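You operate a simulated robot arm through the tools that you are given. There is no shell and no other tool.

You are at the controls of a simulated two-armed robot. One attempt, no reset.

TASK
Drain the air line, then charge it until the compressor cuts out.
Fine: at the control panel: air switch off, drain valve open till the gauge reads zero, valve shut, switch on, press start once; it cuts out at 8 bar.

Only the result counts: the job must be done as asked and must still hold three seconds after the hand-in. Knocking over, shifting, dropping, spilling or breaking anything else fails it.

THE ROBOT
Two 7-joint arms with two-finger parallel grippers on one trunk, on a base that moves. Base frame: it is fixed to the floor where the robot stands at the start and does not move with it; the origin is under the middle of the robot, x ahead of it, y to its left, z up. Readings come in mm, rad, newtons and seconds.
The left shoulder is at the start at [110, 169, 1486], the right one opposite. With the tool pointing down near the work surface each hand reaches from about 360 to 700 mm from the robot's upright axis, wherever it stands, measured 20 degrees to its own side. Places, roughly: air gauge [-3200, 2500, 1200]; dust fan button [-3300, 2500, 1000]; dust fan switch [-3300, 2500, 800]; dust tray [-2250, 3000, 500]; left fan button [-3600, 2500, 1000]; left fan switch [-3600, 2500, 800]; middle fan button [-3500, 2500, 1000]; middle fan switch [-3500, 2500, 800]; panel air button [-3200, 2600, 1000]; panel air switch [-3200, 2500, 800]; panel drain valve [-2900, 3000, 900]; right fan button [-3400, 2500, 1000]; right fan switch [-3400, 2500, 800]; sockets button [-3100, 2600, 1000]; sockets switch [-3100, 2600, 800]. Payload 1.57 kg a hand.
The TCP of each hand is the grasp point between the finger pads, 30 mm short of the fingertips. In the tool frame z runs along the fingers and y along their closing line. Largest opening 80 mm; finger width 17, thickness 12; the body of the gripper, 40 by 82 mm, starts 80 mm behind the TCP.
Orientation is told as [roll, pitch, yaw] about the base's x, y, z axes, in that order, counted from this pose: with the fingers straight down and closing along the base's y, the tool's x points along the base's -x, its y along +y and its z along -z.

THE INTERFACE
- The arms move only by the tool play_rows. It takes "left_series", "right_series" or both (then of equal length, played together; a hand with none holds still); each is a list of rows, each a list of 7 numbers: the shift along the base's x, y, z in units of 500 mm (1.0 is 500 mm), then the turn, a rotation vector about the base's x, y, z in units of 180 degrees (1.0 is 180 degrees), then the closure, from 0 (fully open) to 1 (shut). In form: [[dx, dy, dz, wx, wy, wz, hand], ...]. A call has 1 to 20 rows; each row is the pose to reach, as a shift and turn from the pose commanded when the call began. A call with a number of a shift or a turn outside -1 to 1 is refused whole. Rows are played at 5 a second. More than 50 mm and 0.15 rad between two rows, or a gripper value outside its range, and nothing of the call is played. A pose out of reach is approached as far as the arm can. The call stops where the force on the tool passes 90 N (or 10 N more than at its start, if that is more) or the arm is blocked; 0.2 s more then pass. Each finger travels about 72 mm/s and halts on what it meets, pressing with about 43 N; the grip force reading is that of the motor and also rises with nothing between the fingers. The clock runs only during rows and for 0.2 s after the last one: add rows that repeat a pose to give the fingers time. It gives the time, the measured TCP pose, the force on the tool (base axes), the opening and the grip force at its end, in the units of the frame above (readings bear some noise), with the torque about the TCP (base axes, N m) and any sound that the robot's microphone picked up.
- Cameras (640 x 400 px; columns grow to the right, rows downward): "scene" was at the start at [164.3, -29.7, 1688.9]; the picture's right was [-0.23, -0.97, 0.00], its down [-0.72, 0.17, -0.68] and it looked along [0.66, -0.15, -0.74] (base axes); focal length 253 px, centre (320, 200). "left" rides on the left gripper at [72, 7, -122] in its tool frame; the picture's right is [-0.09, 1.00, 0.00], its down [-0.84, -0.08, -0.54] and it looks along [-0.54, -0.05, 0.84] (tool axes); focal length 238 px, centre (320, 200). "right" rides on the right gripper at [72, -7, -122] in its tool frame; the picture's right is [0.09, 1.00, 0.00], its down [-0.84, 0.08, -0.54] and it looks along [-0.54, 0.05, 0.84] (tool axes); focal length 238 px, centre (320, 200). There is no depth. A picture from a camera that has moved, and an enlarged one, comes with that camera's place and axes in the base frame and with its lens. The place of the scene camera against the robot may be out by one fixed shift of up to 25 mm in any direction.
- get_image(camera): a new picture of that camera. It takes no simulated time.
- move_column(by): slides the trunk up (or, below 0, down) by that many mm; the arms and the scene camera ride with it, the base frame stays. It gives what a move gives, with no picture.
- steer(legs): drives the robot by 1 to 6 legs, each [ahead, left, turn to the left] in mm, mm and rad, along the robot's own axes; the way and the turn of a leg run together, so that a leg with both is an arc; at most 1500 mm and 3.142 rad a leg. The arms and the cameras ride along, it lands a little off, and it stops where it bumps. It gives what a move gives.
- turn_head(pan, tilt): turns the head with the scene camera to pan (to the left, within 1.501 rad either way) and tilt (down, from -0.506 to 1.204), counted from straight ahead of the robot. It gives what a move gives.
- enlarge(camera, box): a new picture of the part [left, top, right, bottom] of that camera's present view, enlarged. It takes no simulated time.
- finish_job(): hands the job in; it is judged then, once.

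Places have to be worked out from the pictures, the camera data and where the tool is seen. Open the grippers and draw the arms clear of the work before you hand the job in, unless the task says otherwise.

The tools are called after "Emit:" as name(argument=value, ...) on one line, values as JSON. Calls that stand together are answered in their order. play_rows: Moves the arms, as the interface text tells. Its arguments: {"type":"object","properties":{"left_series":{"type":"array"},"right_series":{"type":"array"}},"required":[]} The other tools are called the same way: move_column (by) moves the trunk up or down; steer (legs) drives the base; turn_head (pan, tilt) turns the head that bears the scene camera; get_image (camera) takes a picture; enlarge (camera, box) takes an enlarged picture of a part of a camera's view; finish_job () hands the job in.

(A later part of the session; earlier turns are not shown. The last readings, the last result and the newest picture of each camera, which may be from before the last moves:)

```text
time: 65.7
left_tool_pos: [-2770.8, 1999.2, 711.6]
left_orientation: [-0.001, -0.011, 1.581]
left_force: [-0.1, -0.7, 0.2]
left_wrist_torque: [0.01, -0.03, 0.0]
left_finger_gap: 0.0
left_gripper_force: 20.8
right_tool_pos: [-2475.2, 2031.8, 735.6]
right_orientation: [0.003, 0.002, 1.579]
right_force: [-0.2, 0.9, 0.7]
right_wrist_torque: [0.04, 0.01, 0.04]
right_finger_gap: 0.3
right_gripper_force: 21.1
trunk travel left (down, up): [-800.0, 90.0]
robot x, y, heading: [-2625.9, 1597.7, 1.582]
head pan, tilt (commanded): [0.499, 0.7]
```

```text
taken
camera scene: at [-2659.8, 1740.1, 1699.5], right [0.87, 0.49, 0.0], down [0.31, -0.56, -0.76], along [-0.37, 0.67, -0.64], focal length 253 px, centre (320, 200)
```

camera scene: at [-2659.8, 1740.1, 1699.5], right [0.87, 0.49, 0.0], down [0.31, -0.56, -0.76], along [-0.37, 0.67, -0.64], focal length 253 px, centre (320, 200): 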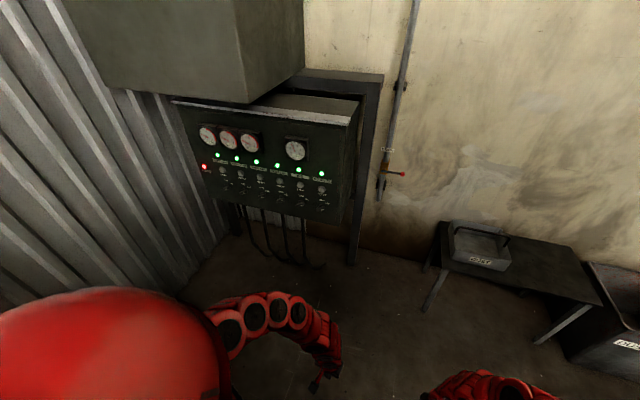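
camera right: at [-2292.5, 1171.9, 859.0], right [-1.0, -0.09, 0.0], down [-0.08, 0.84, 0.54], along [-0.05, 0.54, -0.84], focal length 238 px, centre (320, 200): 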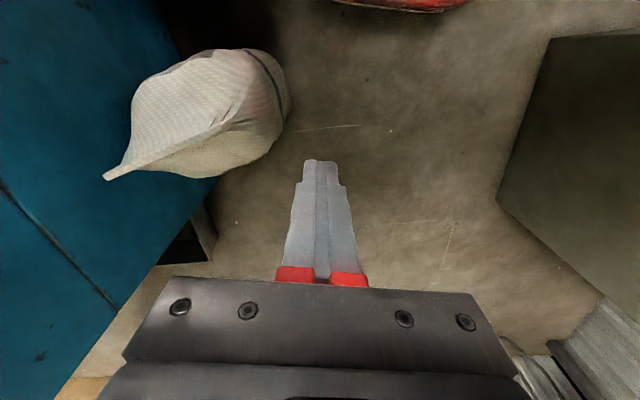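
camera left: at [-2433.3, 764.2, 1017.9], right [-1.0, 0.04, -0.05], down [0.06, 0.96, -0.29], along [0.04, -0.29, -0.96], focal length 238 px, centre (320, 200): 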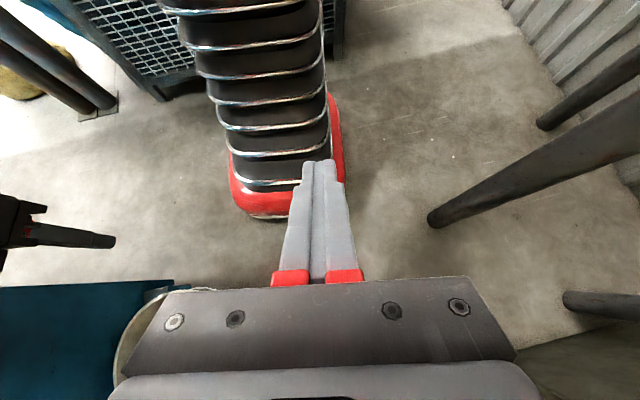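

Now at (-2625, 1598) with a good view of panel and drain valve. I enlarge both to triangulate positions.

Emit:
enlarge(camera="scene", box=[180, 90, 380, 215])

Emit:
enlarge(camera="scene", box=[350, 100, 450, 225])

```text
3.20 times, centred on (280, 152) of scene
camera zoom: at [-2659.8, 1740.1, 1699.5], right [0.87, 0.49, 0.0], down [0.31, -0.56, -0.76], along [-0.37, 0.67, -0.64], focal length 810 px, centre (448, 352)
```

zoom: 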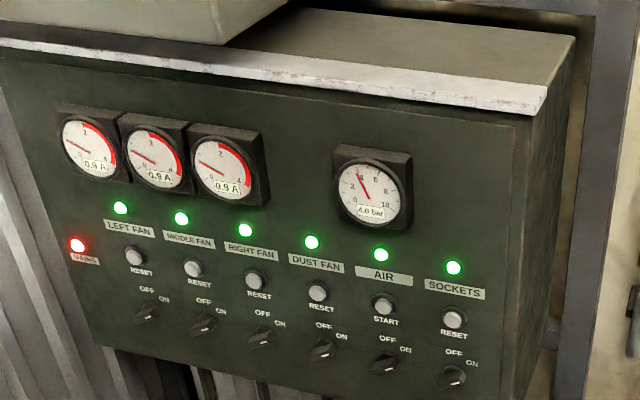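

```text
3.20 times, centred on (400, 162) of scene
camera zoom: at [-2659.8, 1740.1, 1699.5], right [0.87, 0.49, 0.0], down [0.31, -0.56, -0.76], along [-0.37, 0.67, -0.64], focal length 810 px, centre (64, 320)
```

zoom: 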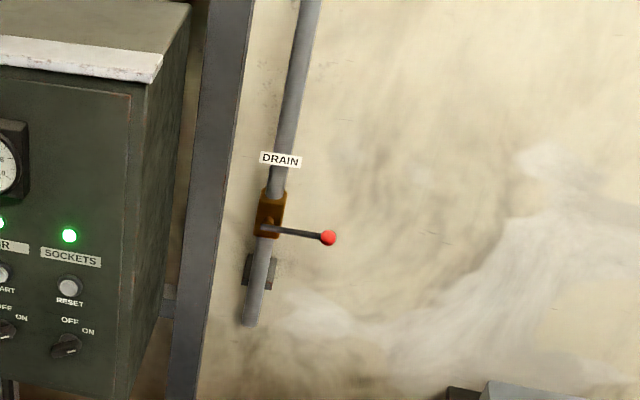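

Triangulation gives: air knob ≈ (-3220, 2537, 860), START ≈ (-3216, 2539, 975), panel turned ~10° (facing slightly +x), drain lever tip ≈ (-2829, 2980, 903) with pivot near x≈-2935. I drive to about (-2813, 1960) and turn to face the panel squarely.

Emit:
steer(legs=[[362, 182, 0], [0, 0, 0.163]])

Emit:
turn_head(pan=0.35, tilt=0.7)

Emit:
get_image(camera="scene")

```text
time: 68.9
left_tool_pos: [-3020.1, 2329.1, 711.5]
left_orientation: [0.0, -0.011, 1.746]
left_force: [-0.6, 0.4, 0.5]
left_wrist_torque: [-0.02, -0.01, -0.02]
left_finger_gap: 0.0
left_gripper_force: 21.6
right_tool_pos: [-2734.2, 2410.0, 735.7]
right_orientation: [0.002, 0.004, 1.742]
right_force: [0.8, -0.2, 0.8]
right_wrist_torque: [0.01, -0.01, 0.01]
right_finger_gap: 0.0
right_gripper_force: 21.0
trunk travel left (down, up): [-800.0, 90.0]
robot x, y, heading: [-2811.4, 1958.7, 1.741]
head pan, tilt (commanded): [0.499, 0.7]
```

```text
time: 69.6
left_tool_pos: [-3020.7, 2327.8, 712.4]
left_orientation: [0.001, -0.014, 1.746]
left_force: [-0.1, -0.7, -0.1]
left_wrist_torque: [-0.02, -0.01, -0.03]
left_finger_gap: 0.0
left_gripper_force: 20.9
right_tool_pos: [-2733.3, 2409.8, 735.6]
right_orientation: [0.002, 0.004, 1.744]
right_force: [0.1, -0.5, -0.3]
right_wrist_torque: [0.02, -0.04, 0.01]
right_finger_gap: 0.0
right_gripper_force: 20.8
trunk travel left (down, up): [-800.0, 90.0]
robot x, y, heading: [-2814.3, 1958.8, 1.743]
head pan, tilt (commanded): [0.351, 0.7]
```

```text
taken
camera scene: at [-2860.3, 2097.6, 1699.6], right [0.87, 0.5, 0.0], down [0.32, -0.56, -0.76], along [-0.38, 0.66, -0.64], focal length 253 px, centre (320, 200)
```

scene: 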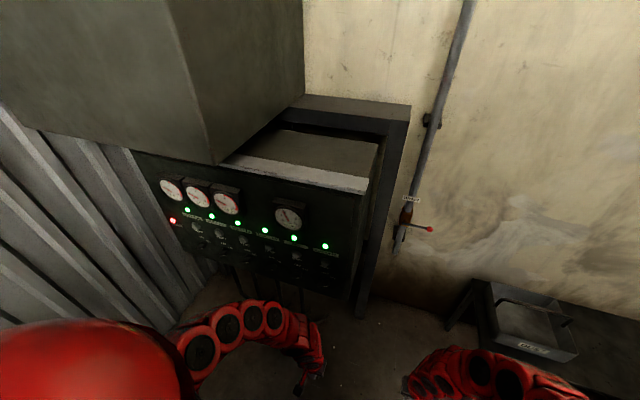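

I'm at (-2814, 1959) facing the panel. I lower the trunk 150 mm to bring the left arm into a good range for the panel.

Emit:
move_column(by=-150)

```text
time: 71.4
left_tool_pos: [-3021.4, 2329.6, 561.6]
left_orientation: [0.0, -0.014, 1.744]
left_force: [0.3, 0.5, 0.0]
left_wrist_torque: [-0.03, 0.01, -0.01]
left_finger_gap: 0.1
left_gripper_force: 21.7
right_tool_pos: [-2734.0, 2410.1, 586.7]
right_orientation: [0.002, 0.003, 1.742]
right_force: [0.4, 0.3, 0.0]
right_wrist_torque: [0.0, 0.03, -0.02]
right_finger_gap: 0.0
right_gripper_force: 21.4
trunk travel left (down, up): [-650.0, 240.0]
robot x, y, heading: [-2813.5, 1955.9, 1.752]
head pan, tilt (commanded): [0.351, 0.7]
```

Now I swing the left hand so that its fingers point at the panel (tool axis horizontal along [-0.174, 0.985, 0]), staying about 250 mm in front of the panel, with the fingers opening.

Emit:
play_rows(left_series=[[-0.025, -0.01, 0.055, 0.0411, 0.0073, 0, 1], [-0.05, -0.02, 0.11, 0.0821, 0.0145, 0, 1], [-0.075, -0.03, 0.165, 0.1231, 0.0218, 0, 1], [-0.1, -0.04, 0.22, 0.1642, 0.029, 0, 1], [-0.125, -0.05, 0.275, 0.2052, 0.0363, 0, 1], [-0.15, -0.06, 0.33, 0.2462, 0.0435, 0, 1], [-0.175, -0.07, 0.385, 0.2873, 0.0508, 0, 1], [-0.2, -0.08, 0.44, 0.3283, 0.058, 0, 1], [-0.225, -0.08, 0.495, 0.3694, 0.0653, 0, 1], [-0.25, -0.08, 0.55, 0.4104, 0.0725, 0, 1], [-0.28, -0.08, 0.6, 0.4515, 0.0798, 0, 1], [-0.3, -0.08, 0.64, 0.4925, 0.087, 0, 1], [-0.3, -0.08, 0.64, 0.4925, 0.087, 0, 1]])

Emit:
get_image(camera="left")

Emit:
get_image(camera="scene")

```text
time: 73.5
left_tool_pos: [-3208.6, 2535.1, 736.4]
left_orientation: [-0.037, -1.041, 1.763]
left_force: [4.6, -19.7, 12.2]
left_wrist_torque: [0.28, -0.09, 0.01]
left_finger_gap: 0.0
left_gripper_force: 21.7
left hand out of reach, approached as far as the arm can: row 1, 2, 3, 4, 5, 6, 7, 8, 9, 10
right_tool_pos: [-2734.3, 2411.4, 587.6]
right_orientation: [0.003, 0.001, 1.746]
right_force: [-0.5, 0.1, -0.1]
right_wrist_torque: [-0.03, -0.05, -0.01]
right_finger_gap: 0.0
right_gripper_force: 21.5
trunk travel left (down, up): [-650.0, 240.0]
robot x, y, heading: [-2807.8, 1956.6, 1.744]
head pan, tilt (commanded): [0.351, 0.7]
stopped in row 10 (left hand): the force on the tool passed its limit at 138 N (the readings are from after the stop); the commanded pose is now the measured one
```

```text
taken
camera left: at [-3192.0, 2393.8, 735.5], right [-0.99, -0.12, 0.06], down [0.07, -0.03, 1.0], along [-0.11, 0.99, 0.04], focal length 238 px, centre (320, 200)
```

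left: 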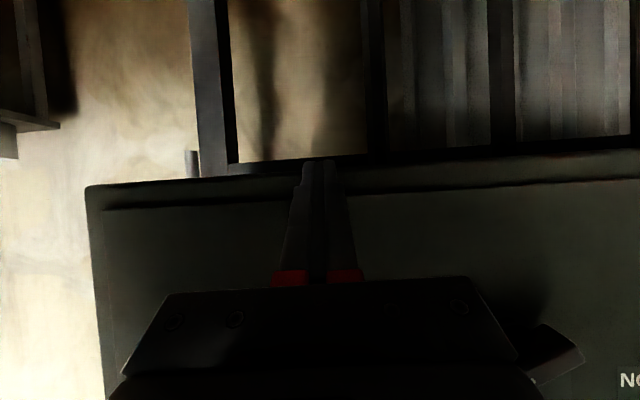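

```text
taken
camera scene: at [-2859.8, 2094.6, 1550.2], right [0.86, 0.5, 0.0], down [0.32, -0.56, -0.77], along [-0.39, 0.66, -0.64], focal length 253 px, centre (320, 200)
```

scene: 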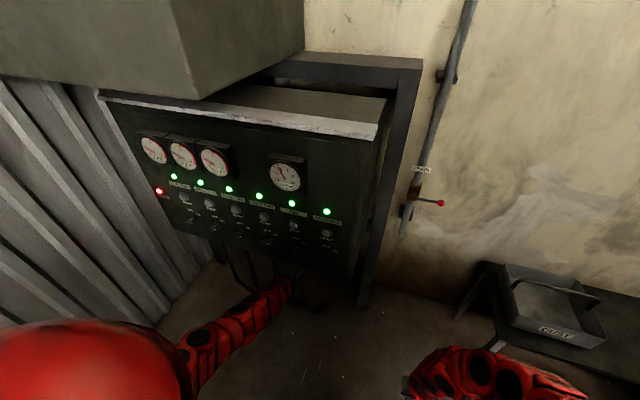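

The left hand strayed and touched the lower edge of the panel (force stop). The lights are all unchanged; I back the hand off gently away from the panel.

Emit:
play_rows(left_series=[[0.005, -0.03, -0.01, 0, 0, 0, 1], [0.01, -0.08, -0.03, 0, 0, 0, 1], [0.02, -0.14, -0.05, 0, 0, 0, 1], [0.03, -0.2, -0.08, 0, 0, 0, 1]])

Emit:
enlarge(camera="scene", box=[130, 90, 390, 290])

```text
time: 74.5
left_tool_pos: [-3215.0, 2501.5, 703.8]
left_orientation: [-0.042, -0.977, 1.762]
left_force: [-0.1, -0.2, -0.1]
left_wrist_torque: [0.05, -0.01, -0.04]
left_finger_gap: 0.0
left_gripper_force: 20.8
left hand out of reach, approached as far as the arm can: row 1, 2, 3, 4
right_tool_pos: [-2735.0, 2410.9, 586.9]
right_orientation: [0.002, 0.005, 1.744]
right_force: [-0.6, -0.5, 0.3]
right_wrist_torque: [-0.01, 0.0, 0.04]
right_finger_gap: 0.0
right_gripper_force: 21.4
trunk travel left (down, up): [-650.0, 240.0]
robot x, y, heading: [-2811.6, 1955.2, 1.749]
head pan, tilt (commanded): [0.351, 0.7]
```

```text
2.00 times, centred on (260, 190) of scene
camera zoom: at [-2860.3, 2096.5, 1549.6], right [0.86, 0.5, 0.0], down [0.32, -0.56, -0.77], along [-0.38, 0.66, -0.64], focal length 506 px, centre (440, 220)
```

zoom: 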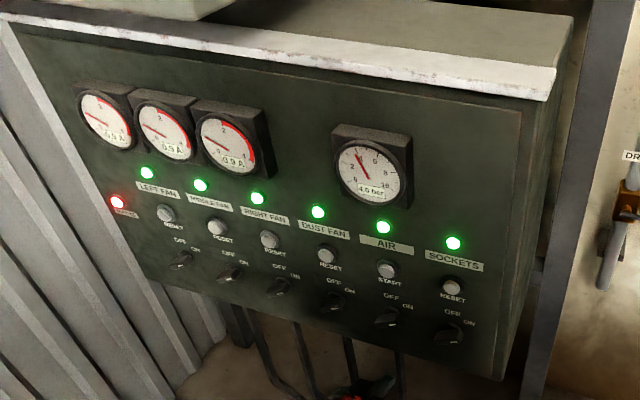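

All gauges and lights are still as before (4.0 bar, all green). The robot is too close for the arm with fingers forward, so I back away to about (-2700, 1770), turned slightly left, to get an outstretched-arm geometry.

Emit:
steer(legs=[[-203, -78, 0], [0, 0, 0.15]])

Emit:
move_column(by=-250)

Emit:
turn_head(pan=0.2, tilt=0.5)

Emit:
get_image(camera="scene")

```text
time: 76.8
left_tool_pos: [-3179.9, 2247.6, 703.9]
left_orientation: [-0.04, -0.98, 1.913]
left_force: [0.0, 0.4, -0.3]
left_wrist_torque: [0.01, 0.0, 0.0]
left_finger_gap: 0.1
left_gripper_force: 20.8
right_tool_pos: [-2690.1, 2230.4, 586.6]
right_orientation: [0.002, 0.004, 1.898]
right_force: [-0.8, -0.1, 0.7]
right_wrist_torque: [-0.01, 0.02, -0.01]
right_finger_gap: 0.0
right_gripper_force: 21.4
trunk travel left (down, up): [-650.0, 240.0]
robot x, y, heading: [-2697.7, 1764.7, 1.9]
head pan, tilt (commanded): [0.351, 0.7]
```

```text
time: 79.4
left_tool_pos: [-3179.9, 2247.7, 453.9]
left_orientation: [-0.041, -0.977, 1.912]
left_force: [0.0, -0.1, -0.6]
left_wrist_torque: [-0.02, 0.0, -0.01]
left_finger_gap: 0.2
left_gripper_force: 21.4
right_tool_pos: [-2689.8, 2230.3, 337.4]
right_orientation: [0.002, 0.003, 1.897]
right_force: [0.2, 0.3, 0.3]
right_wrist_torque: [0.02, 0.02, -0.02]
right_finger_gap: 0.0
right_gripper_force: 21.4
trunk travel left (down, up): [-400.0, 490.0]
robot x, y, heading: [-2695.2, 1771.4, 1.9]
head pan, tilt (commanded): [0.351, 0.7]
```

```text
time: 80.2
left_tool_pos: [-3179.7, 2247.3, 454.8]
left_orientation: [-0.04, -0.979, 1.913]
left_force: [-0.8, -0.2, 0.4]
left_wrist_torque: [0.05, -0.02, 0.02]
left_finger_gap: 0.1
left_gripper_force: 21.3
right_tool_pos: [-2690.5, 2231.3, 336.9]
right_orientation: [0.001, 0.003, 1.898]
right_force: [-0.3, 0.4, 0.3]
right_wrist_torque: [-0.02, 0.02, -0.02]
right_finger_gap: 0.2
right_gripper_force: 21.3
trunk travel left (down, up): [-400.0, 490.0]
robot x, y, heading: [-2699.2, 1769.4, 1.896]
head pan, tilt (commanded): [0.201, 0.499]
```

```text
taken
camera scene: at [-2761.0, 1912.5, 1317.3], right [0.86, 0.5, 0.0], down [0.24, -0.41, -0.88], along [-0.44, 0.76, -0.48], focal length 253 px, centre (320, 200)
```

scene: 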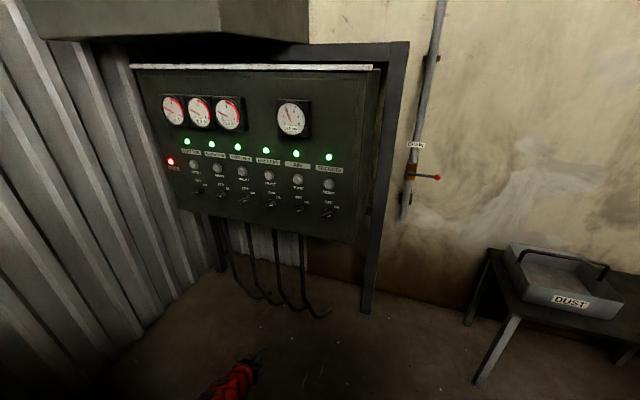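

The view is good and the left hand hangs low in front of the panel. I raise it step by step at a safe distance while turning the fingers toward the panel, first 300 mm up.

Emit:
play_rows(left_series=[[0, 0, 0.08, 0.0183, 0.0048, -0.0053, 1], [0, 0, 0.16, 0.0366, 0.0097, -0.0106, 1], [0, 0, 0.24, 0.0548, 0.0145, -0.016, 1], [0, 0, 0.32, 0.0731, 0.0194, -0.0213, 1], [0, 0, 0.4, 0.0914, 0.0242, -0.0266, 1], [0, 0, 0.48, 0.1096, 0.029, -0.0319, 1], [0, 0, 0.56, 0.1279, 0.0339, -0.0372, 1], [0, 0, 0.62, 0.1462, 0.0387, -0.0426, 1]])

```text
time: 82.0
left_tool_pos: [-3154.2, 2401.6, 628.2]
left_orientation: [-0.094, -1.396, 1.84]
left_force: [0.5, 0.0, 0.9]
left_wrist_torque: [0.01, -0.01, -0.01]
left_finger_gap: 0.0
left_gripper_force: 21.8
left hand out of reach, approached as far as the arm can: row 1, 2, 3, 4, 5, 6, 7, 8
right_tool_pos: [-2689.7, 2231.2, 335.5]
right_orientation: [0.004, 0.004, 1.897]
right_force: [-0.1, -0.1, -0.1]
right_wrist_torque: [-0.02, -0.01, 0.03]
right_finger_gap: 0.2
right_gripper_force: 21.3
trunk travel left (down, up): [-400.0, 490.0]
robot x, y, heading: [-2694.2, 1765.8, 1.9]
head pan, tilt (commanded): [0.201, 0.499]
```

The hand stopped short of the commanded pose (at z=628). I look at how the left arm is bent to understand what limits it.

Emit:
turn_head(pan=0.3, tilt=1.1)

Emit:
get_image(camera="scene")

Emit:
get_image(camera="left")

```text
time: 83.0
left_tool_pos: [-3153.4, 2401.5, 627.7]
left_orientation: [-0.097, -1.392, 1.843]
left_force: [0.5, -0.5, -1.1]
left_wrist_torque: [0.01, -0.02, 0.02]
left_finger_gap: 0.0
left_gripper_force: 21.4
right_tool_pos: [-2690.4, 2230.5, 335.7]
right_orientation: [0.001, 0.003, 1.897]
right_force: [-0.4, 0.8, 0.1]
right_wrist_torque: [-0.01, 0.0, -0.03]
right_finger_gap: 0.0
right_gripper_force: 21.0
trunk travel left (down, up): [-400.0, 490.0]
robot x, y, heading: [-2694.6, 1766.7, 1.897]
head pan, tilt (commanded): [0.3, 1.1]
```

```text
taken
camera scene: at [-2752.2, 1885.1, 1269.7], right [0.81, 0.59, 0.0], down [0.52, -0.72, -0.45], along [-0.27, 0.37, -0.89], focal length 253 px, centre (320, 200)
```

scene: 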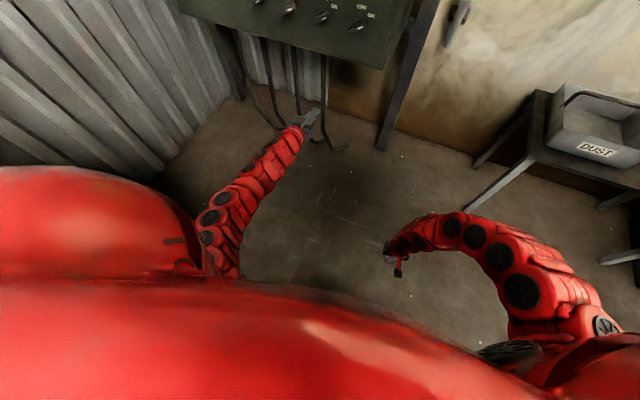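

```text
taken
camera left: at [-3137.1, 2270.2, 578.9], right [-0.98, -0.16, 0.07], down [0.13, -0.37, 0.92], along [-0.12, 0.92, 0.38], focal length 238 px, centre (320, 200)
```

left: 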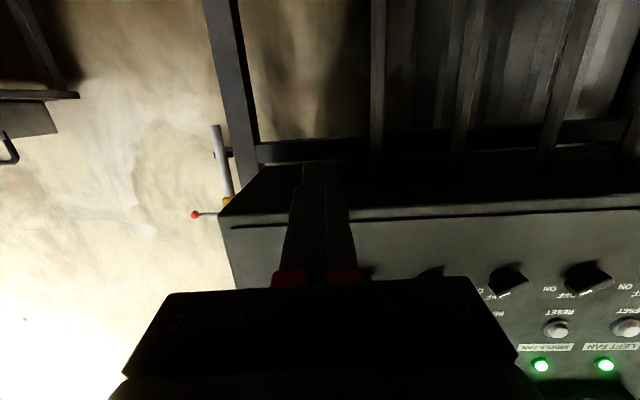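

The left arm has run into a straightened, awkward posture under the panel. I take the hand back down and away toward its earlier tool-down pose, so I can start the approach again from a better bent posture.

Emit:
play_rows(left_series=[[0, -0.06, -0.04, -0.03, -0.005, 0.01, 1], [0, -0.12, -0.08, -0.06, -0.01, 0.02, 1], [0, -0.18, -0.12, -0.1, -0.02, 0.02, 1], [0, -0.24, -0.16, -0.14, -0.03, 0.02, 1], [0, -0.3, -0.2, -0.18, -0.03, 0.02, 1], [0, -0.34, -0.24, -0.22, -0.04, 0.02, 1], [0, -0.38, -0.26, -0.26, -0.05, 0.02, 1], [0.01, -0.4, -0.28, -0.3, -0.05, 0.02, 1], [0.02, -0.42, -0.28, -0.34, -0.06, 0.02, 1], [0.03, -0.44, -0.28, -0.38, -0.06, 0.02, 1], [0.04, -0.44, -0.28, -0.42, -0.07, 0.02, 1]])

Emit:
get_image(camera="scene")

```text
time: 85.4
left_tool_pos: [-3111.5, 2218.1, 453.6]
left_orientation: [0.042, -0.054, 1.8]
left_force: [0.6, -0.8, 0.4]
left_wrist_torque: [-0.02, -0.02, -0.03]
left_finger_gap: 0.0
left_gripper_force: 21.4
left hand out of reach, approached as far as the arm can: row 1, 2, 3, 4, 5, 6, 7, 8, 9, 10, 11
right_tool_pos: [-2689.5, 2230.8, 336.0]
right_orientation: [0.001, 0.004, 1.897]
right_force: [0.1, 0.4, 0.2]
right_wrist_torque: [-0.02, -0.01, 0.04]
right_finger_gap: 0.0
right_gripper_force: 20.9
trunk travel left (down, up): [-400.0, 490.0]
robot x, y, heading: [-2694.2, 1772.4, 1.905]
head pan, tilt (commanded): [0.3, 1.1]
```

```text
taken
camera scene: at [-2752.1, 1885.3, 1269.6], right [0.81, 0.59, 0.0], down [0.52, -0.72, -0.45], along [-0.27, 0.37, -0.89], focal length 253 px, centre (320, 200)
```

scene: 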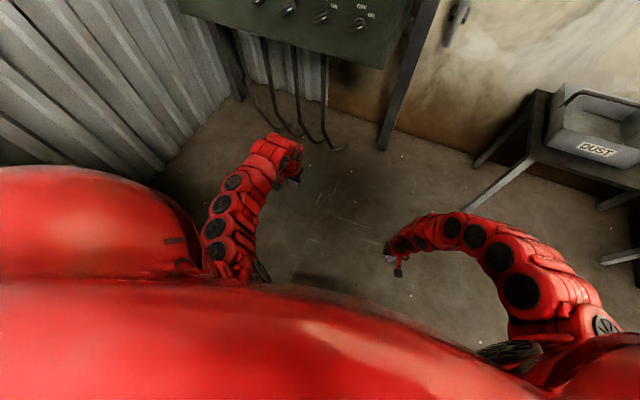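

The left hand is tool-down again. I raise and extend it to the starting-like posture (about 565 mm ahead of and 425 mm below the shoulder), still ~170 mm clear of the panel.

Emit:
play_rows(left_series=[[-0.005, 0.03, 0.06, 0, 0, 0, 1], [-0.01, 0.06, 0.12, 0, 0, 0, 1], [-0.015, 0.1, 0.18, 0, 0, 0, 1], [-0.02, 0.14, 0.24, 0, 0, 0, 1], [-0.025, 0.18, 0.3, 0, 0, 0, 1], [-0.03, 0.21, 0.36, 0, 0, 0, 1], [-0.03, 0.22, 0.41, 0, 0, 0, 1], [-0.03, 0.22, 0.41, 0, 0, 0, 1]])

Emit:
get_image(camera="scene")

```text
time: 87.2
left_tool_pos: [-3126.5, 2329.3, 660.7]
left_orientation: [0.045, -0.057, 1.8]
left_force: [0.4, 0.4, -0.8]
left_wrist_torque: [0.0, 0.03, -0.01]
left_finger_gap: 0.0
left_gripper_force: 21.7
left hand out of reach, approached as far as the arm can: row 1, 2, 3
right_tool_pos: [-2690.3, 2231.2, 336.2]
right_orientation: [0.001, 0.003, 1.896]
right_force: [-0.3, -0.7, -0.7]
right_wrist_torque: [0.0, 0.03, 0.02]
right_finger_gap: 0.0
right_gripper_force: 21.7
trunk travel left (down, up): [-400.0, 490.0]
robot x, y, heading: [-2690.9, 1771.4, 1.892]
head pan, tilt (commanded): [0.3, 1.1]
```

```text
taken
camera scene: at [-2752.2, 1885.2, 1269.6], right [0.81, 0.59, 0.0], down [0.52, -0.72, -0.45], along [-0.27, 0.37, -0.89], focal length 253 px, centre (320, 200)
```

scene: 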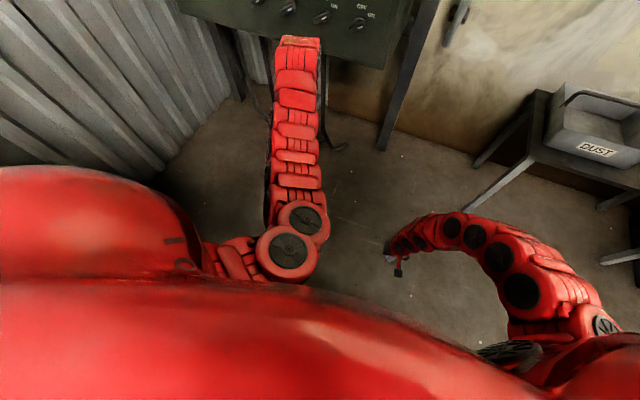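

Now the left arm has a healthy bent posture. I back the robot 220 mm so the fingers can be swung forward without touching the panel.

Emit:
steer(legs=[[-220, 40, 0]])

Emit:
play_rows(left_series=[[-0.006, 0.035, 0.003, 0.0411, 0.0073, 0, 1], [-0.013, 0.07, 0.01, 0.0821, 0.0145, 0, 1], [-0.02, 0.11, 0.025, 0.1231, 0.0218, 0, 1], [-0.026, 0.15, 0.045, 0.1642, 0.029, 0, 1], [-0.033, 0.19, 0.07, 0.2052, 0.0363, 0, 1], [-0.04, 0.22, 0.1, 0.2462, 0.0435, 0, 1]])

Emit:
get_image(camera="scene")

```text
time: 88.9
left_tool_pos: [-3091.3, 2104.9, 660.7]
left_orientation: [0.045, -0.057, 1.799]
left_force: [-0.6, -0.5, -0.3]
left_wrist_torque: [-0.03, -0.02, 0.02]
left_finger_gap: 0.3
left_gripper_force: 21.0
right_tool_pos: [-2654.6, 2006.1, 337.3]
right_orientation: [0.0, 0.001, 1.896]
right_force: [0.1, 0.7, 0.8]
right_wrist_torque: [0.03, 0.0, -0.03]
right_finger_gap: 0.1
right_gripper_force: 21.6
trunk travel left (down, up): [-400.0, 490.0]
robot x, y, heading: [-2660.2, 1545.7, 1.898]
head pan, tilt (commanded): [0.3, 1.1]
```

```text
time: 90.3
left_tool_pos: [-3111.7, 2234.3, 705.3]
left_orientation: [-0.008, -0.841, 1.821]
left_force: [0.5, -0.8, 0.0]
left_wrist_torque: [0.01, 0.01, -0.01]
left_finger_gap: 0.0
left_gripper_force: 21.7
left hand out of reach, approached as far as the arm can: row 3, 4, 5, 6
right_tool_pos: [-2655.1, 2006.6, 337.4]
right_orientation: [0.001, 0.005, 1.895]
right_force: [0.1, 0.7, 0.2]
right_wrist_torque: [0.01, -0.02, 0.03]
right_finger_gap: 0.3
right_gripper_force: 21.0
trunk travel left (down, up): [-400.0, 490.0]
robot x, y, heading: [-2661.9, 1545.9, 1.9]
head pan, tilt (commanded): [0.3, 1.1]
```

```text
taken
camera scene: at [-2718.4, 1661.0, 1269.6], right [0.81, 0.59, 0.0], down [0.52, -0.72, -0.45], along [-0.27, 0.37, -0.89], focal length 253 px, centre (320, 200)
```

scene: 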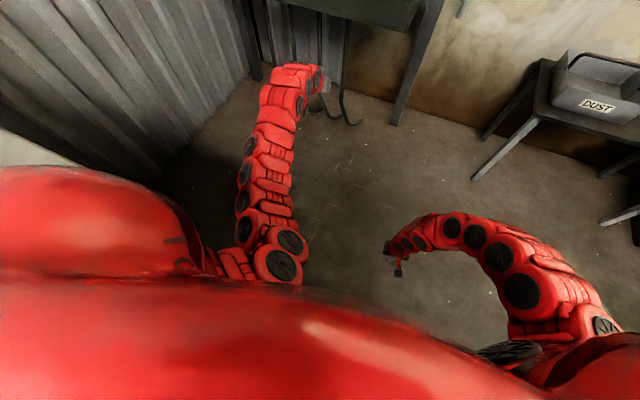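

The hand follows well now with only a small shortfall toward the body. I continue turning the fingers to fully horizontal while easing the hand forward and up.

Emit:
play_rows(left_series=[[-0.008, 0.042, 0.055, 0.0379, 0.0082, -0.004, 1], [-0.015, 0.084, 0.11, 0.0758, 0.0163, -0.008, 1], [-0.022, 0.126, 0.165, 0.1136, 0.0245, -0.012, 1], [-0.03, 0.168, 0.22, 0.1515, 0.0327, -0.0159, 1], [-0.037, 0.21, 0.275, 0.1894, 0.0408, -0.0199, 1], [-0.044, 0.245, 0.334, 0.2273, 0.049, -0.0239, 1], [-0.044, 0.245, 0.334, 0.2273, 0.049, -0.0239, 1]])

Emit:
get_image(camera="scene")

Emit:
get_image(camera="left")

```text
time: 91.9
left_tool_pos: [-3126.2, 2342.4, 873.9]
left_orientation: [-2.991, -1.57, -1.557]
left_force: [0.3, -0.4, 0.8]
left_wrist_torque: [0.03, 0.0, 0.02]
left_finger_gap: 0.0
left_gripper_force: 20.9
left hand out of reach, approached as far as the arm can: row 6, 7
right_tool_pos: [-2655.8, 2006.4, 337.5]
right_orientation: [0.001, 0.004, 1.896]
right_force: [-0.2, 0.6, 0.1]
right_wrist_torque: [-0.01, 0.01, -0.02]
right_finger_gap: 0.1
right_gripper_force: 21.2
trunk travel left (down, up): [-400.0, 490.0]
robot x, y, heading: [-2664.0, 1545.1, 1.902]
head pan, tilt (commanded): [0.3, 1.1]
```

```text
taken
camera scene: at [-2718.2, 1661.0, 1269.6], right [0.81, 0.59, 0.0], down [0.52, -0.72, -0.45], along [-0.27, 0.37, -0.89], focal length 253 px, centre (320, 200)
```

scene: 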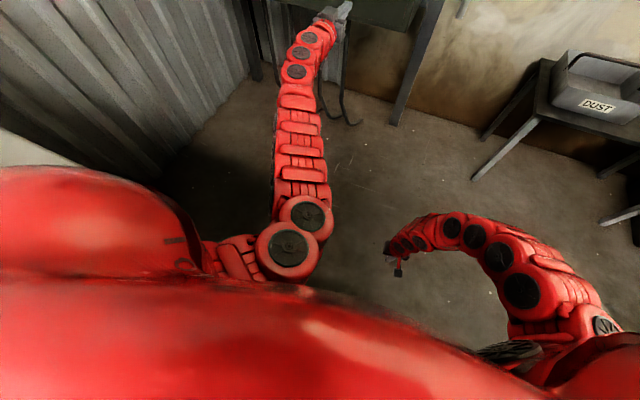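

```text
taken
camera left: at [-3113.9, 2221.4, 800.8], right [-0.98, -0.16, 0.09], down [0.17, -0.52, 0.84], along [-0.09, 0.84, 0.54], focal length 238 px, centre (320, 200)
```

left: 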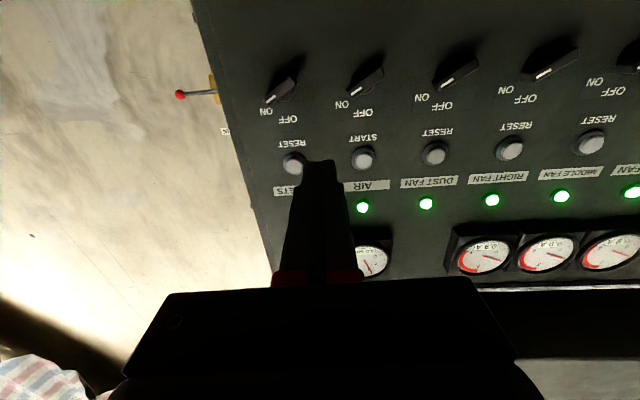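

Now the left hand points squarely at the panel, ~190 mm in front of it, and its (upside-down) camera shows the AIR column clearly. I enlarge the AIR knob and button.

Emit:
enlarge(camera="left", box=[300, 30, 440, 170])

Emit:
turn_head(pan=0.2, tilt=0.3)

Emit:
get_image(camera="scene")

```text
2.86 times, centred on (370, 100) of left
camera zoom: at [-3113.9, 2221.4, 800.8], right [-0.98, -0.16, 0.09], down [0.17, -0.52, 0.84], along [-0.09, 0.84, 0.54], focal length 681 px, centre (177, 486)
```

zoom: 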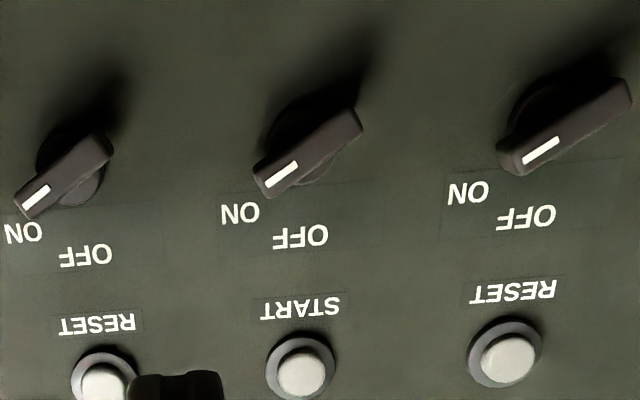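

```text
time: 93.0
left_tool_pos: [-3126.2, 2343.6, 872.7]
left_orientation: [-2.993, -1.571, -1.556]
left_force: [0.9, -0.1, -0.4]
left_wrist_torque: [-0.02, 0.0, -0.02]
left_finger_gap: 0.1
left_gripper_force: 21.5
right_tool_pos: [-2655.1, 2006.3, 335.9]
right_orientation: [0.002, 0.004, 1.896]
right_force: [0.6, 0.4, -0.2]
right_wrist_torque: [0.01, 0.01, 0.0]
right_finger_gap: 0.0
right_gripper_force: 21.3
trunk travel left (down, up): [-400.0, 490.0]
robot x, y, heading: [-2663.5, 1545.4, 1.901]
head pan, tilt (commanded): [0.201, 0.3]
```

```text
taken
camera scene: at [-2728.2, 1690.6, 1335.6], right [0.86, 0.5, 0.0], down [0.15, -0.26, -0.95], along [-0.48, 0.83, -0.3], focal length 253 px, centre (320, 200)
```

scene: 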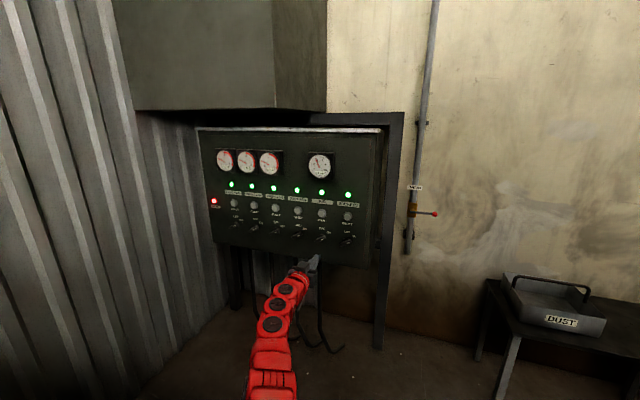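

The AIR knob's bar points to ON (about 25–30° above horizontal right); OFF is straight up. I drive 90 mm closer so that the knob gets within comfortable reach, keeping ~90 mm clearance, then recheck with the wrist camera.

Emit:
steer(legs=[[90, 0, 0]])

Emit:
get_image(camera="left")

```text
time: 94.1
left_tool_pos: [-3155.8, 2427.7, 872.2]
left_orientation: [-0.7, -1.571, 2.434]
left_force: [0.4, 0.6, 0.0]
left_wrist_torque: [0.05, 0.01, -0.01]
left_finger_gap: 0.3
left_gripper_force: 21.4
right_tool_pos: [-2684.4, 2090.4, 336.5]
right_orientation: [0.0, 0.005, 1.897]
right_force: [-0.4, 0.9, -0.6]
right_wrist_torque: [0.02, 0.01, 0.01]
right_finger_gap: 0.2
right_gripper_force: 21.1
trunk travel left (down, up): [-400.0, 490.0]
robot x, y, heading: [-2691.5, 1635.2, 1.901]
head pan, tilt (commanded): [0.201, 0.3]
```

```text
taken
camera left: at [-3142.6, 2305.7, 799.6], right [-0.98, -0.16, 0.09], down [0.16, -0.52, 0.84], along [-0.09, 0.84, 0.54], focal length 238 px, centre (320, 200)
```

left: 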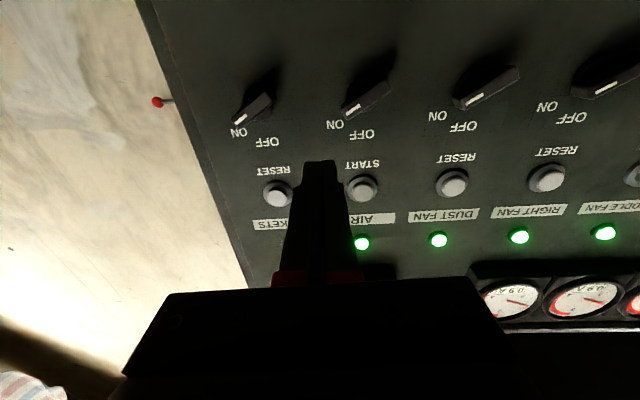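

Two wrist views give the START cap at about (-3224, 2556, 952) and the AIR knob axis at about (-3225, 846) with the panel surface near y≈2565. I move the hand in front of the knob, opening the fingers, staying ~80 mm off.

Emit:
play_rows(left_series=[[-0.032, 0.01, -0.018, 0, 0, 0, 0.8], [-0.064, 0.02, -0.035, 0, 0, 0, 0.5], [-0.096, 0.03, -0.052, 0, 0, 0, 0.35], [-0.096, 0.03, -0.052, 0, 0, 0, 0.35]])

Emit:
get_image(camera="left")

```text
time: 95.1
left_tool_pos: [-3173.7, 2411.4, 852.6]
left_orientation: [2.939, -1.569, -1.202]
left_force: [0.0, 0.3, 0.0]
left_wrist_torque: [-0.01, -0.01, -0.02]
left_finger_gap: 52.2
left_gripper_force: 0.1
left hand out of reach, approached as far as the arm can: row 1, 2, 3, 4
right_tool_pos: [-2685.4, 2090.8, 336.4]
right_orientation: [0.002, 0.003, 1.895]
right_force: [0.7, 0.3, 0.6]
right_wrist_torque: [-0.03, 0.0, -0.01]
right_finger_gap: 0.1
right_gripper_force: 21.3
trunk travel left (down, up): [-400.0, 490.0]
robot x, y, heading: [-2690.1, 1629.0, 1.892]
head pan, tilt (commanded): [0.201, 0.3]
```

```text
taken
camera left: at [-3161.2, 2290.6, 780.2], right [-0.98, -0.16, 0.09], down [0.17, -0.52, 0.84], along [-0.09, 0.84, 0.54], focal length 238 px, centre (320, 200)
```

left: 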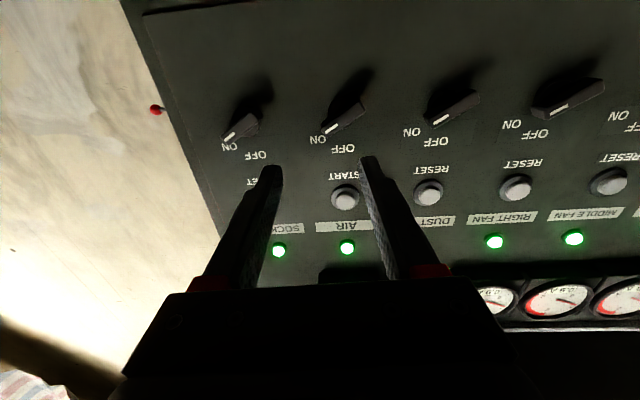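

The arm is at its outward limit here, so the robot must stand closer. I first test whether the hand can be drawn back 150 mm along its axis in this posture.

Emit:
play_rows(left_series=[[0.01, -0.06, 0, 0, 0, 0, 0.5], [0.02, -0.12, 0, 0, 0, 0, 0.5], [0.03, -0.18, 0, 0, 0, 0, 0.5], [0.04, -0.24, 0, 0, 0, 0, 0.5], [0.05, -0.3, 0, 0, 0, 0, 0.5]])

```text
time: 96.3
left_tool_pos: [-3161.2, 2361.9, 839.0]
left_orientation: [-3.106, -1.569, -1.441]
left_force: [0.1, -0.7, 0.1]
left_wrist_torque: [0.01, 0.01, -0.01]
left_finger_gap: 40.2
left_gripper_force: 0.0
left hand out of reach, approached as far as the arm can: row 2, 3, 4, 5
right_tool_pos: [-2684.4, 2090.3, 336.2]
right_orientation: [0.001, 0.004, 1.893]
right_force: [-0.4, 1.2, 0.3]
right_wrist_torque: [0.0, 0.04, 0.01]
right_finger_gap: 0.0
right_gripper_force: 21.3
trunk travel left (down, up): [-400.0, 490.0]
robot x, y, heading: [-2694.0, 1629.1, 1.898]
head pan, tilt (commanded): [0.201, 0.3]
```

The radial range is only about 50 mm at this height relative to the shoulder. I test with the hand higher (closer to shoulder height) to see if the range grows.

Emit:
play_rows(left_series=[[0, 0, 0.06, 0, 0, 0, 0.5], [0, 0, 0.12, 0, 0, 0, 0.5], [0, 0, 0.18, 0, 0, 0, 0.5], [0, 0, 0.24, 0, 0, 0, 0.5], [0, 0, 0.3, 0, 0, 0, 0.5], [0.01, -0.06, 0.34, 0, 0, 0, 0.5], [0.02, -0.12, 0.34, 0, 0, 0, 0.5], [0.03, -0.18, 0.34, 0, 0, 0, 0.5], [0.04, -0.24, 0.34, 0, 0, 0, 0.5], [0.05, -0.3, 0.34, 0, 0, 0, 0.5]])

Emit:
turn_head(pan=0.5, tilt=1.0)

Emit:
get_image(camera="scene")

```text
time: 98.5
left_tool_pos: [-3121.4, 2374.0, 1045.2]
left_orientation: [2.457, -1.566, -0.72]
left_force: [-0.6, -0.2, 1.0]
left_wrist_torque: [-0.04, 0.01, 0.0]
left_finger_gap: 40.1
left_gripper_force: 0.0
left hand out of reach, approached as far as the arm can: row 1, 2, 3, 4, 5, 6, 7, 8, 9, 10
right_tool_pos: [-2683.8, 2090.2, 336.6]
right_orientation: [0.004, 0.001, 1.896]
right_force: [0.4, -0.1, -0.4]
right_wrist_torque: [0.0, 0.04, 0.02]
right_finger_gap: 0.0
right_gripper_force: 21.5
trunk travel left (down, up): [-400.0, 490.0]
robot x, y, heading: [-2686.8, 1629.9, 1.898]
head pan, tilt (commanded): [0.201, 0.3]
```

```text
time: 99.6
left_tool_pos: [-3124.0, 2374.2, 1043.2]
left_orientation: [3.117, -1.57, -1.379]
left_force: [0.1, -0.4, 0.1]
left_wrist_torque: [-0.01, 0.0, 0.0]
left_finger_gap: 40.1
left_gripper_force: 0.1
right_tool_pos: [-2682.4, 2090.4, 336.9]
right_orientation: [0.001, 0.002, 1.895]
right_force: [0.4, -0.8, -0.1]
right_wrist_torque: [0.01, 0.04, 0.03]
right_finger_gap: 0.0
right_gripper_force: 20.7
trunk travel left (down, up): [-400.0, 490.0]
robot x, y, heading: [-2693.0, 1629.3, 1.897]
head pan, tilt (commanded): [0.499, 1.0]
```

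```text
taken
camera scene: at [-2760.8, 1740.8, 1276.3], right [0.68, 0.73, 0.0], down [0.62, -0.57, -0.54], along [-0.4, 0.37, -0.84], focal length 253 px, centre (320, 200)
```

scene: 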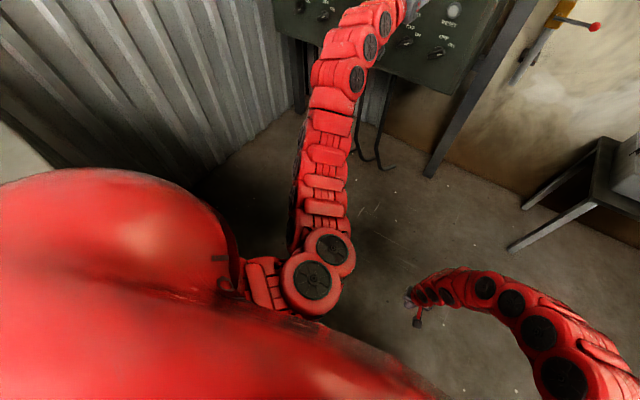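

With the hand near shoulder height there's more usable range. I lower the trunk 170 mm so the shoulder is near knob height.

Emit:
move_column(by=-170)

Emit:
steer(legs=[[85, 47, 0]])

Emit:
get_image(camera="left")

```text
time: 101.5
left_tool_pos: [-3123.0, 2374.0, 872.1]
left_orientation: [3.107, -1.57, -1.373]
left_force: [0.7, -0.5, 0.4]
left_wrist_torque: [-0.01, 0.0, -0.02]
left_finger_gap: 40.2
left_gripper_force: 0.1
right_tool_pos: [-2683.8, 2089.9, 166.9]
right_orientation: [0.001, 0.004, 1.898]
right_force: [0.0, -0.5, 0.5]
right_wrist_torque: [0.02, -0.02, 0.02]
right_finger_gap: 0.2
right_gripper_force: 20.9
trunk travel left (down, up): [-230.0, 660.0]
robot x, y, heading: [-2689.4, 1632.0, 1.897]
head pan, tilt (commanded): [0.499, 1.0]
```

```text
time: 102.6
left_tool_pos: [-3194.5, 2442.6, 871.6]
left_orientation: [-1.078, -1.571, 2.812]
left_force: [0.2, 0.4, -0.2]
left_wrist_torque: [0.0, 0.0, -0.04]
left_finger_gap: 40.1
left_gripper_force: 0.1
right_tool_pos: [-2755.7, 2157.8, 166.9]
right_orientation: [0.001, 0.004, 1.895]
right_force: [0.5, 0.4, 0.2]
right_wrist_torque: [0.02, 0.02, 0.03]
right_finger_gap: 0.0
right_gripper_force: 21.6
trunk travel left (down, up): [-230.0, 660.0]
robot x, y, heading: [-2762.0, 1700.6, 1.897]
head pan, tilt (commanded): [0.499, 1.0]
```

```text
taken
camera left: at [-3181.8, 2321.5, 800.3], right [-0.98, -0.16, 0.09], down [0.16, -0.52, 0.84], along [-0.09, 0.84, 0.54], focal length 238 px, centre (320, 200)
```

left: 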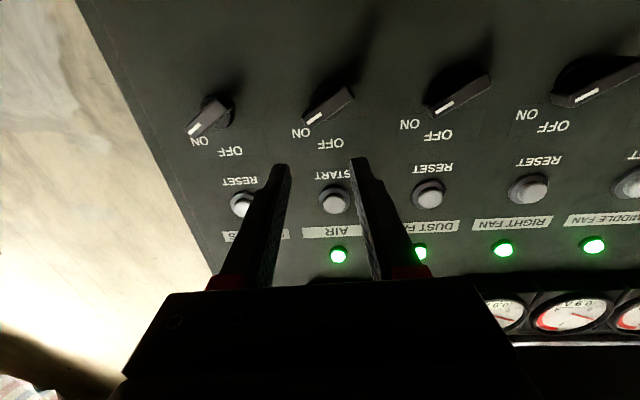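

The AIR knob sits at about (-3223, 848), bar ~30° above horizontal (ON). I align the hand with the knob axis and roll the gripper 60° clockwise, so that the fingers straddle the bar, still ~80 mm off.

Emit:
play_rows(left_series=[[-0.004, 0.003, -0.012, -0.0071, 0.041, 0, 0.4], [-0.008, 0.006, -0.024, -0.0142, 0.0821, 0, 0.4], [-0.012, 0.01, -0.036, -0.0213, 0.1231, 0, 0.4], [-0.016, 0.014, -0.048, -0.0284, 0.1641, 0, 0.4], [-0.017, 0.018, -0.048, -0.0354, 0.2052, 0, 0.4], [-0.017, 0.02, -0.048, -0.0425, 0.2462, 0, 0.4], [-0.017, 0.022, -0.048, -0.0496, 0.2872, 0, 0.4], [-0.017, 0.024, -0.048, -0.0567, 0.3283, 0, 0.4], [-0.017, 0.024, -0.048, -0.0567, 0.3283, 0, 0.4]])

Emit:
get_image(camera="left")

```text
time: 104.6
left_tool_pos: [-3202.3, 2455.1, 848.0]
left_orientation: [1.563, -0.522, 0.17]
left_force: [0.5, 0.1, -0.2]
left_wrist_torque: [-0.01, 0.0, 0.03]
left_finger_gap: 48.1
left_gripper_force: 0.0
right_tool_pos: [-2756.9, 2157.4, 167.4]
right_orientation: [0.003, 0.003, 1.894]
right_force: [0.5, -0.4, 0.9]
right_wrist_torque: [-0.04, 0.03, -0.02]
right_finger_gap: 0.1
right_gripper_force: 21.3
trunk travel left (down, up): [-230.0, 660.0]
robot x, y, heading: [-2761.4, 1695.4, 1.899]
head pan, tilt (commanded): [0.499, 1.0]
```

```text
taken
camera left: at [-3247.5, 2322.8, 819.2], right [-0.41, -0.06, 0.91], down [0.84, -0.41, 0.35], along [0.35, 0.91, 0.22], focal length 238 px, centre (320, 200)
```

left: 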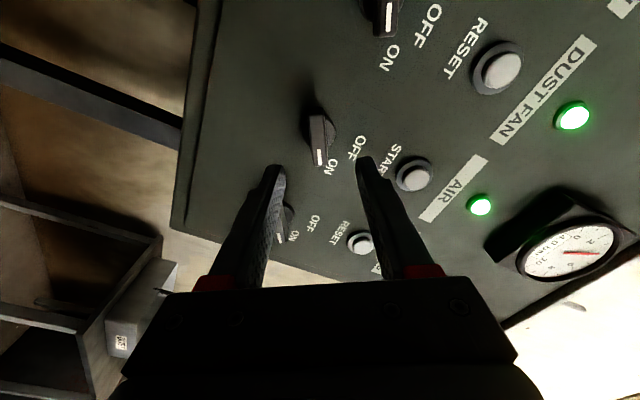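

The fingers straddle the AIR knob's bar exactly and the tool axis points at its centre. I advance along the tool axis by 60 mm and check.

Emit:
play_rows(left_series=[[-0.005, 0.03, 0, 0, 0, 0, 0.4], [-0.01, 0.06, 0, 0, 0, 0, 0.4], [-0.015, 0.09, 0, 0, 0, 0, 0.4], [-0.02, 0.118, 0, 0, 0, 0, 0.4], [-0.02, 0.118, 0, 0, 0, 0, 0.4]])

Emit:
get_image(camera="left")

```text
time: 105.8
left_tool_pos: [-3192.9, 2479.6, 832.4]
left_orientation: [1.563, -0.524, 0.172]
left_force: [0.0, 0.0, 0.4]
left_wrist_torque: [0.0, 0.01, 0.03]
left_finger_gap: 47.8
left_gripper_force: 0.2
left hand out of reach, approached as far as the arm can: row 1, 2, 3, 4, 5
right_tool_pos: [-2755.4, 2157.0, 167.6]
right_orientation: [0.002, 0.004, 1.896]
right_force: [0.1, -0.1, 1.7]
right_wrist_torque: [-0.03, 0.05, 0.01]
right_finger_gap: 0.0
right_gripper_force: 21.5
trunk travel left (down, up): [-230.0, 660.0]
robot x, y, heading: [-2761.1, 1697.3, 1.897]
head pan, tilt (commanded): [0.499, 1.0]
```

```text
taken
camera left: at [-3238.4, 2348.5, 803.1], right [-0.41, -0.06, 0.91], down [0.84, -0.41, 0.35], along [0.35, 0.91, 0.22], focal length 238 px, centre (320, 200)
```

left: 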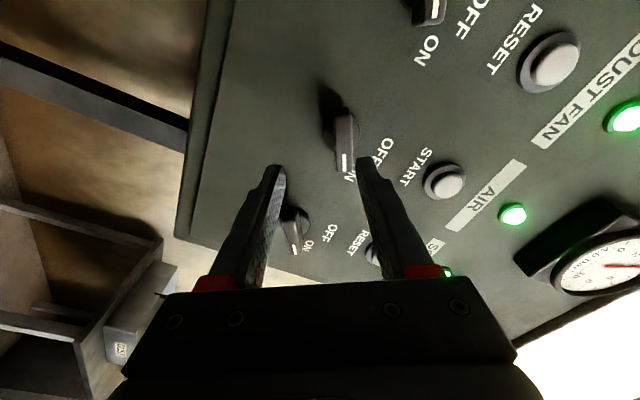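

The arm's outward limit came 35 mm too early. I draw back to the aligned standoff pose and then drive the robot about 60 mm closer along the panel normal.

Emit:
play_rows(left_series=[[-0.005, -0.03, 0.015, 0, 0, 0, 0.4], [-0.014, -0.074, 0.032, 0, 0, 0, 0.4], [-0.014, -0.074, 0.032, 0, 0, 0, 0.4]])

Emit:
steer(legs=[[59, -9, 0]])

Emit:
get_image(camera="left")

```text
time: 106.6
left_tool_pos: [-3199.7, 2445.4, 852.1]
left_orientation: [1.564, -0.525, 0.171]
left_force: [0.2, -0.1, 0.4]
left_wrist_torque: [-0.01, -0.01, 0.02]
left_finger_gap: 47.8
left_gripper_force: 0.1
left hand out of reach, approached as far as the arm can: row 2, 3
right_tool_pos: [-2754.9, 2157.7, 166.9]
right_orientation: [0.001, 0.005, 1.895]
right_force: [-0.4, -0.3, 0.1]
right_wrist_torque: [0.0, 0.03, 0.01]
right_finger_gap: 0.1
right_gripper_force: 21.6
trunk travel left (down, up): [-230.0, 660.0]
robot x, y, heading: [-2761.5, 1699.4, 1.895]
head pan, tilt (commanded): [0.499, 1.0]
```

```text
time: 107.6
left_tool_pos: [-3211.6, 2507.3, 850.8]
left_orientation: [1.561, -0.524, 0.171]
left_force: [-0.1, -0.2, 0.2]
left_wrist_torque: [0.02, 0.01, 0.0]
left_finger_gap: 48.0
left_gripper_force: 0.0
right_tool_pos: [-2766.4, 2218.1, 165.9]
right_orientation: [0.003, 0.004, 1.895]
right_force: [0.6, 0.4, -0.2]
right_wrist_torque: [0.01, 0.02, -0.01]
right_finger_gap: 0.0
right_gripper_force: 21.4
trunk travel left (down, up): [-230.0, 660.0]
robot x, y, heading: [-2772.6, 1758.8, 1.895]
head pan, tilt (commanded): [0.499, 1.0]
```

```text
taken
camera left: at [-3256.1, 2374.8, 821.8], right [-0.41, -0.06, 0.91], down [0.84, -0.4, 0.36], along [0.35, 0.91, 0.22], focal length 238 px, centre (320, 200)
```

left: 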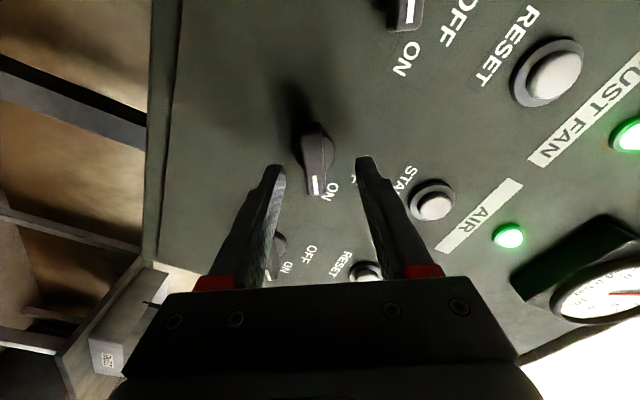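

The bar is between the fingertips, about 5 mm low of centre. I correct that and extend 25 mm.

Emit:
play_rows(left_series=[[0.004, 0.0, -0.01, 0, 0, 0, 0.4], [0.0, 0.025, -0.01, 0, 0, 0, 0.4], [-0.004, 0.05, -0.01, 0, 0, 0, 0.4], [-0.004, 0.05, -0.01, 0, 0, 0, 0.4]])

Emit:
get_image(camera="left")

```text
time: 108.6
left_tool_pos: [-3209.9, 2527.5, 845.5]
left_orientation: [1.564, -0.524, 0.171]
left_force: [-0.3, -0.6, 0.0]
left_wrist_torque: [0.01, 0.0, -0.01]
left_finger_gap: 48.1
left_gripper_force: 0.1
right_tool_pos: [-2765.4, 2218.2, 166.7]
right_orientation: [0.001, 0.003, 1.895]
right_force: [0.2, -1.0, 0.5]
right_wrist_torque: [-0.03, -0.01, 0.02]
right_finger_gap: 0.1
right_gripper_force: 21.2
trunk travel left (down, up): [-230.0, 660.0]
robot x, y, heading: [-2775.0, 1753.8, 1.9]
head pan, tilt (commanded): [0.499, 1.0]
```

```text
taken
camera left: at [-3255.4, 2396.8, 816.0], right [-0.41, -0.06, 0.91], down [0.84, -0.4, 0.36], along [0.34, 0.91, 0.22], focal length 238 px, centre (320, 200)
```

left: 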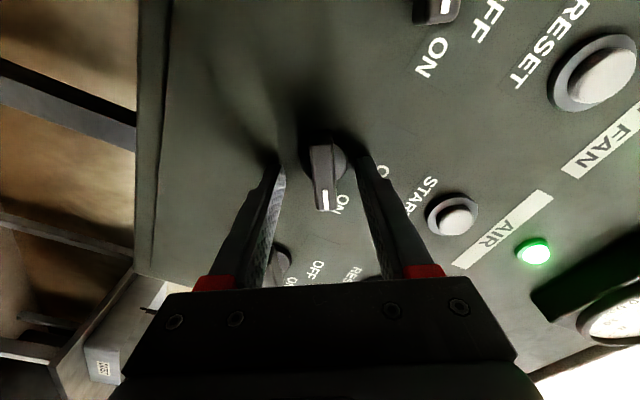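

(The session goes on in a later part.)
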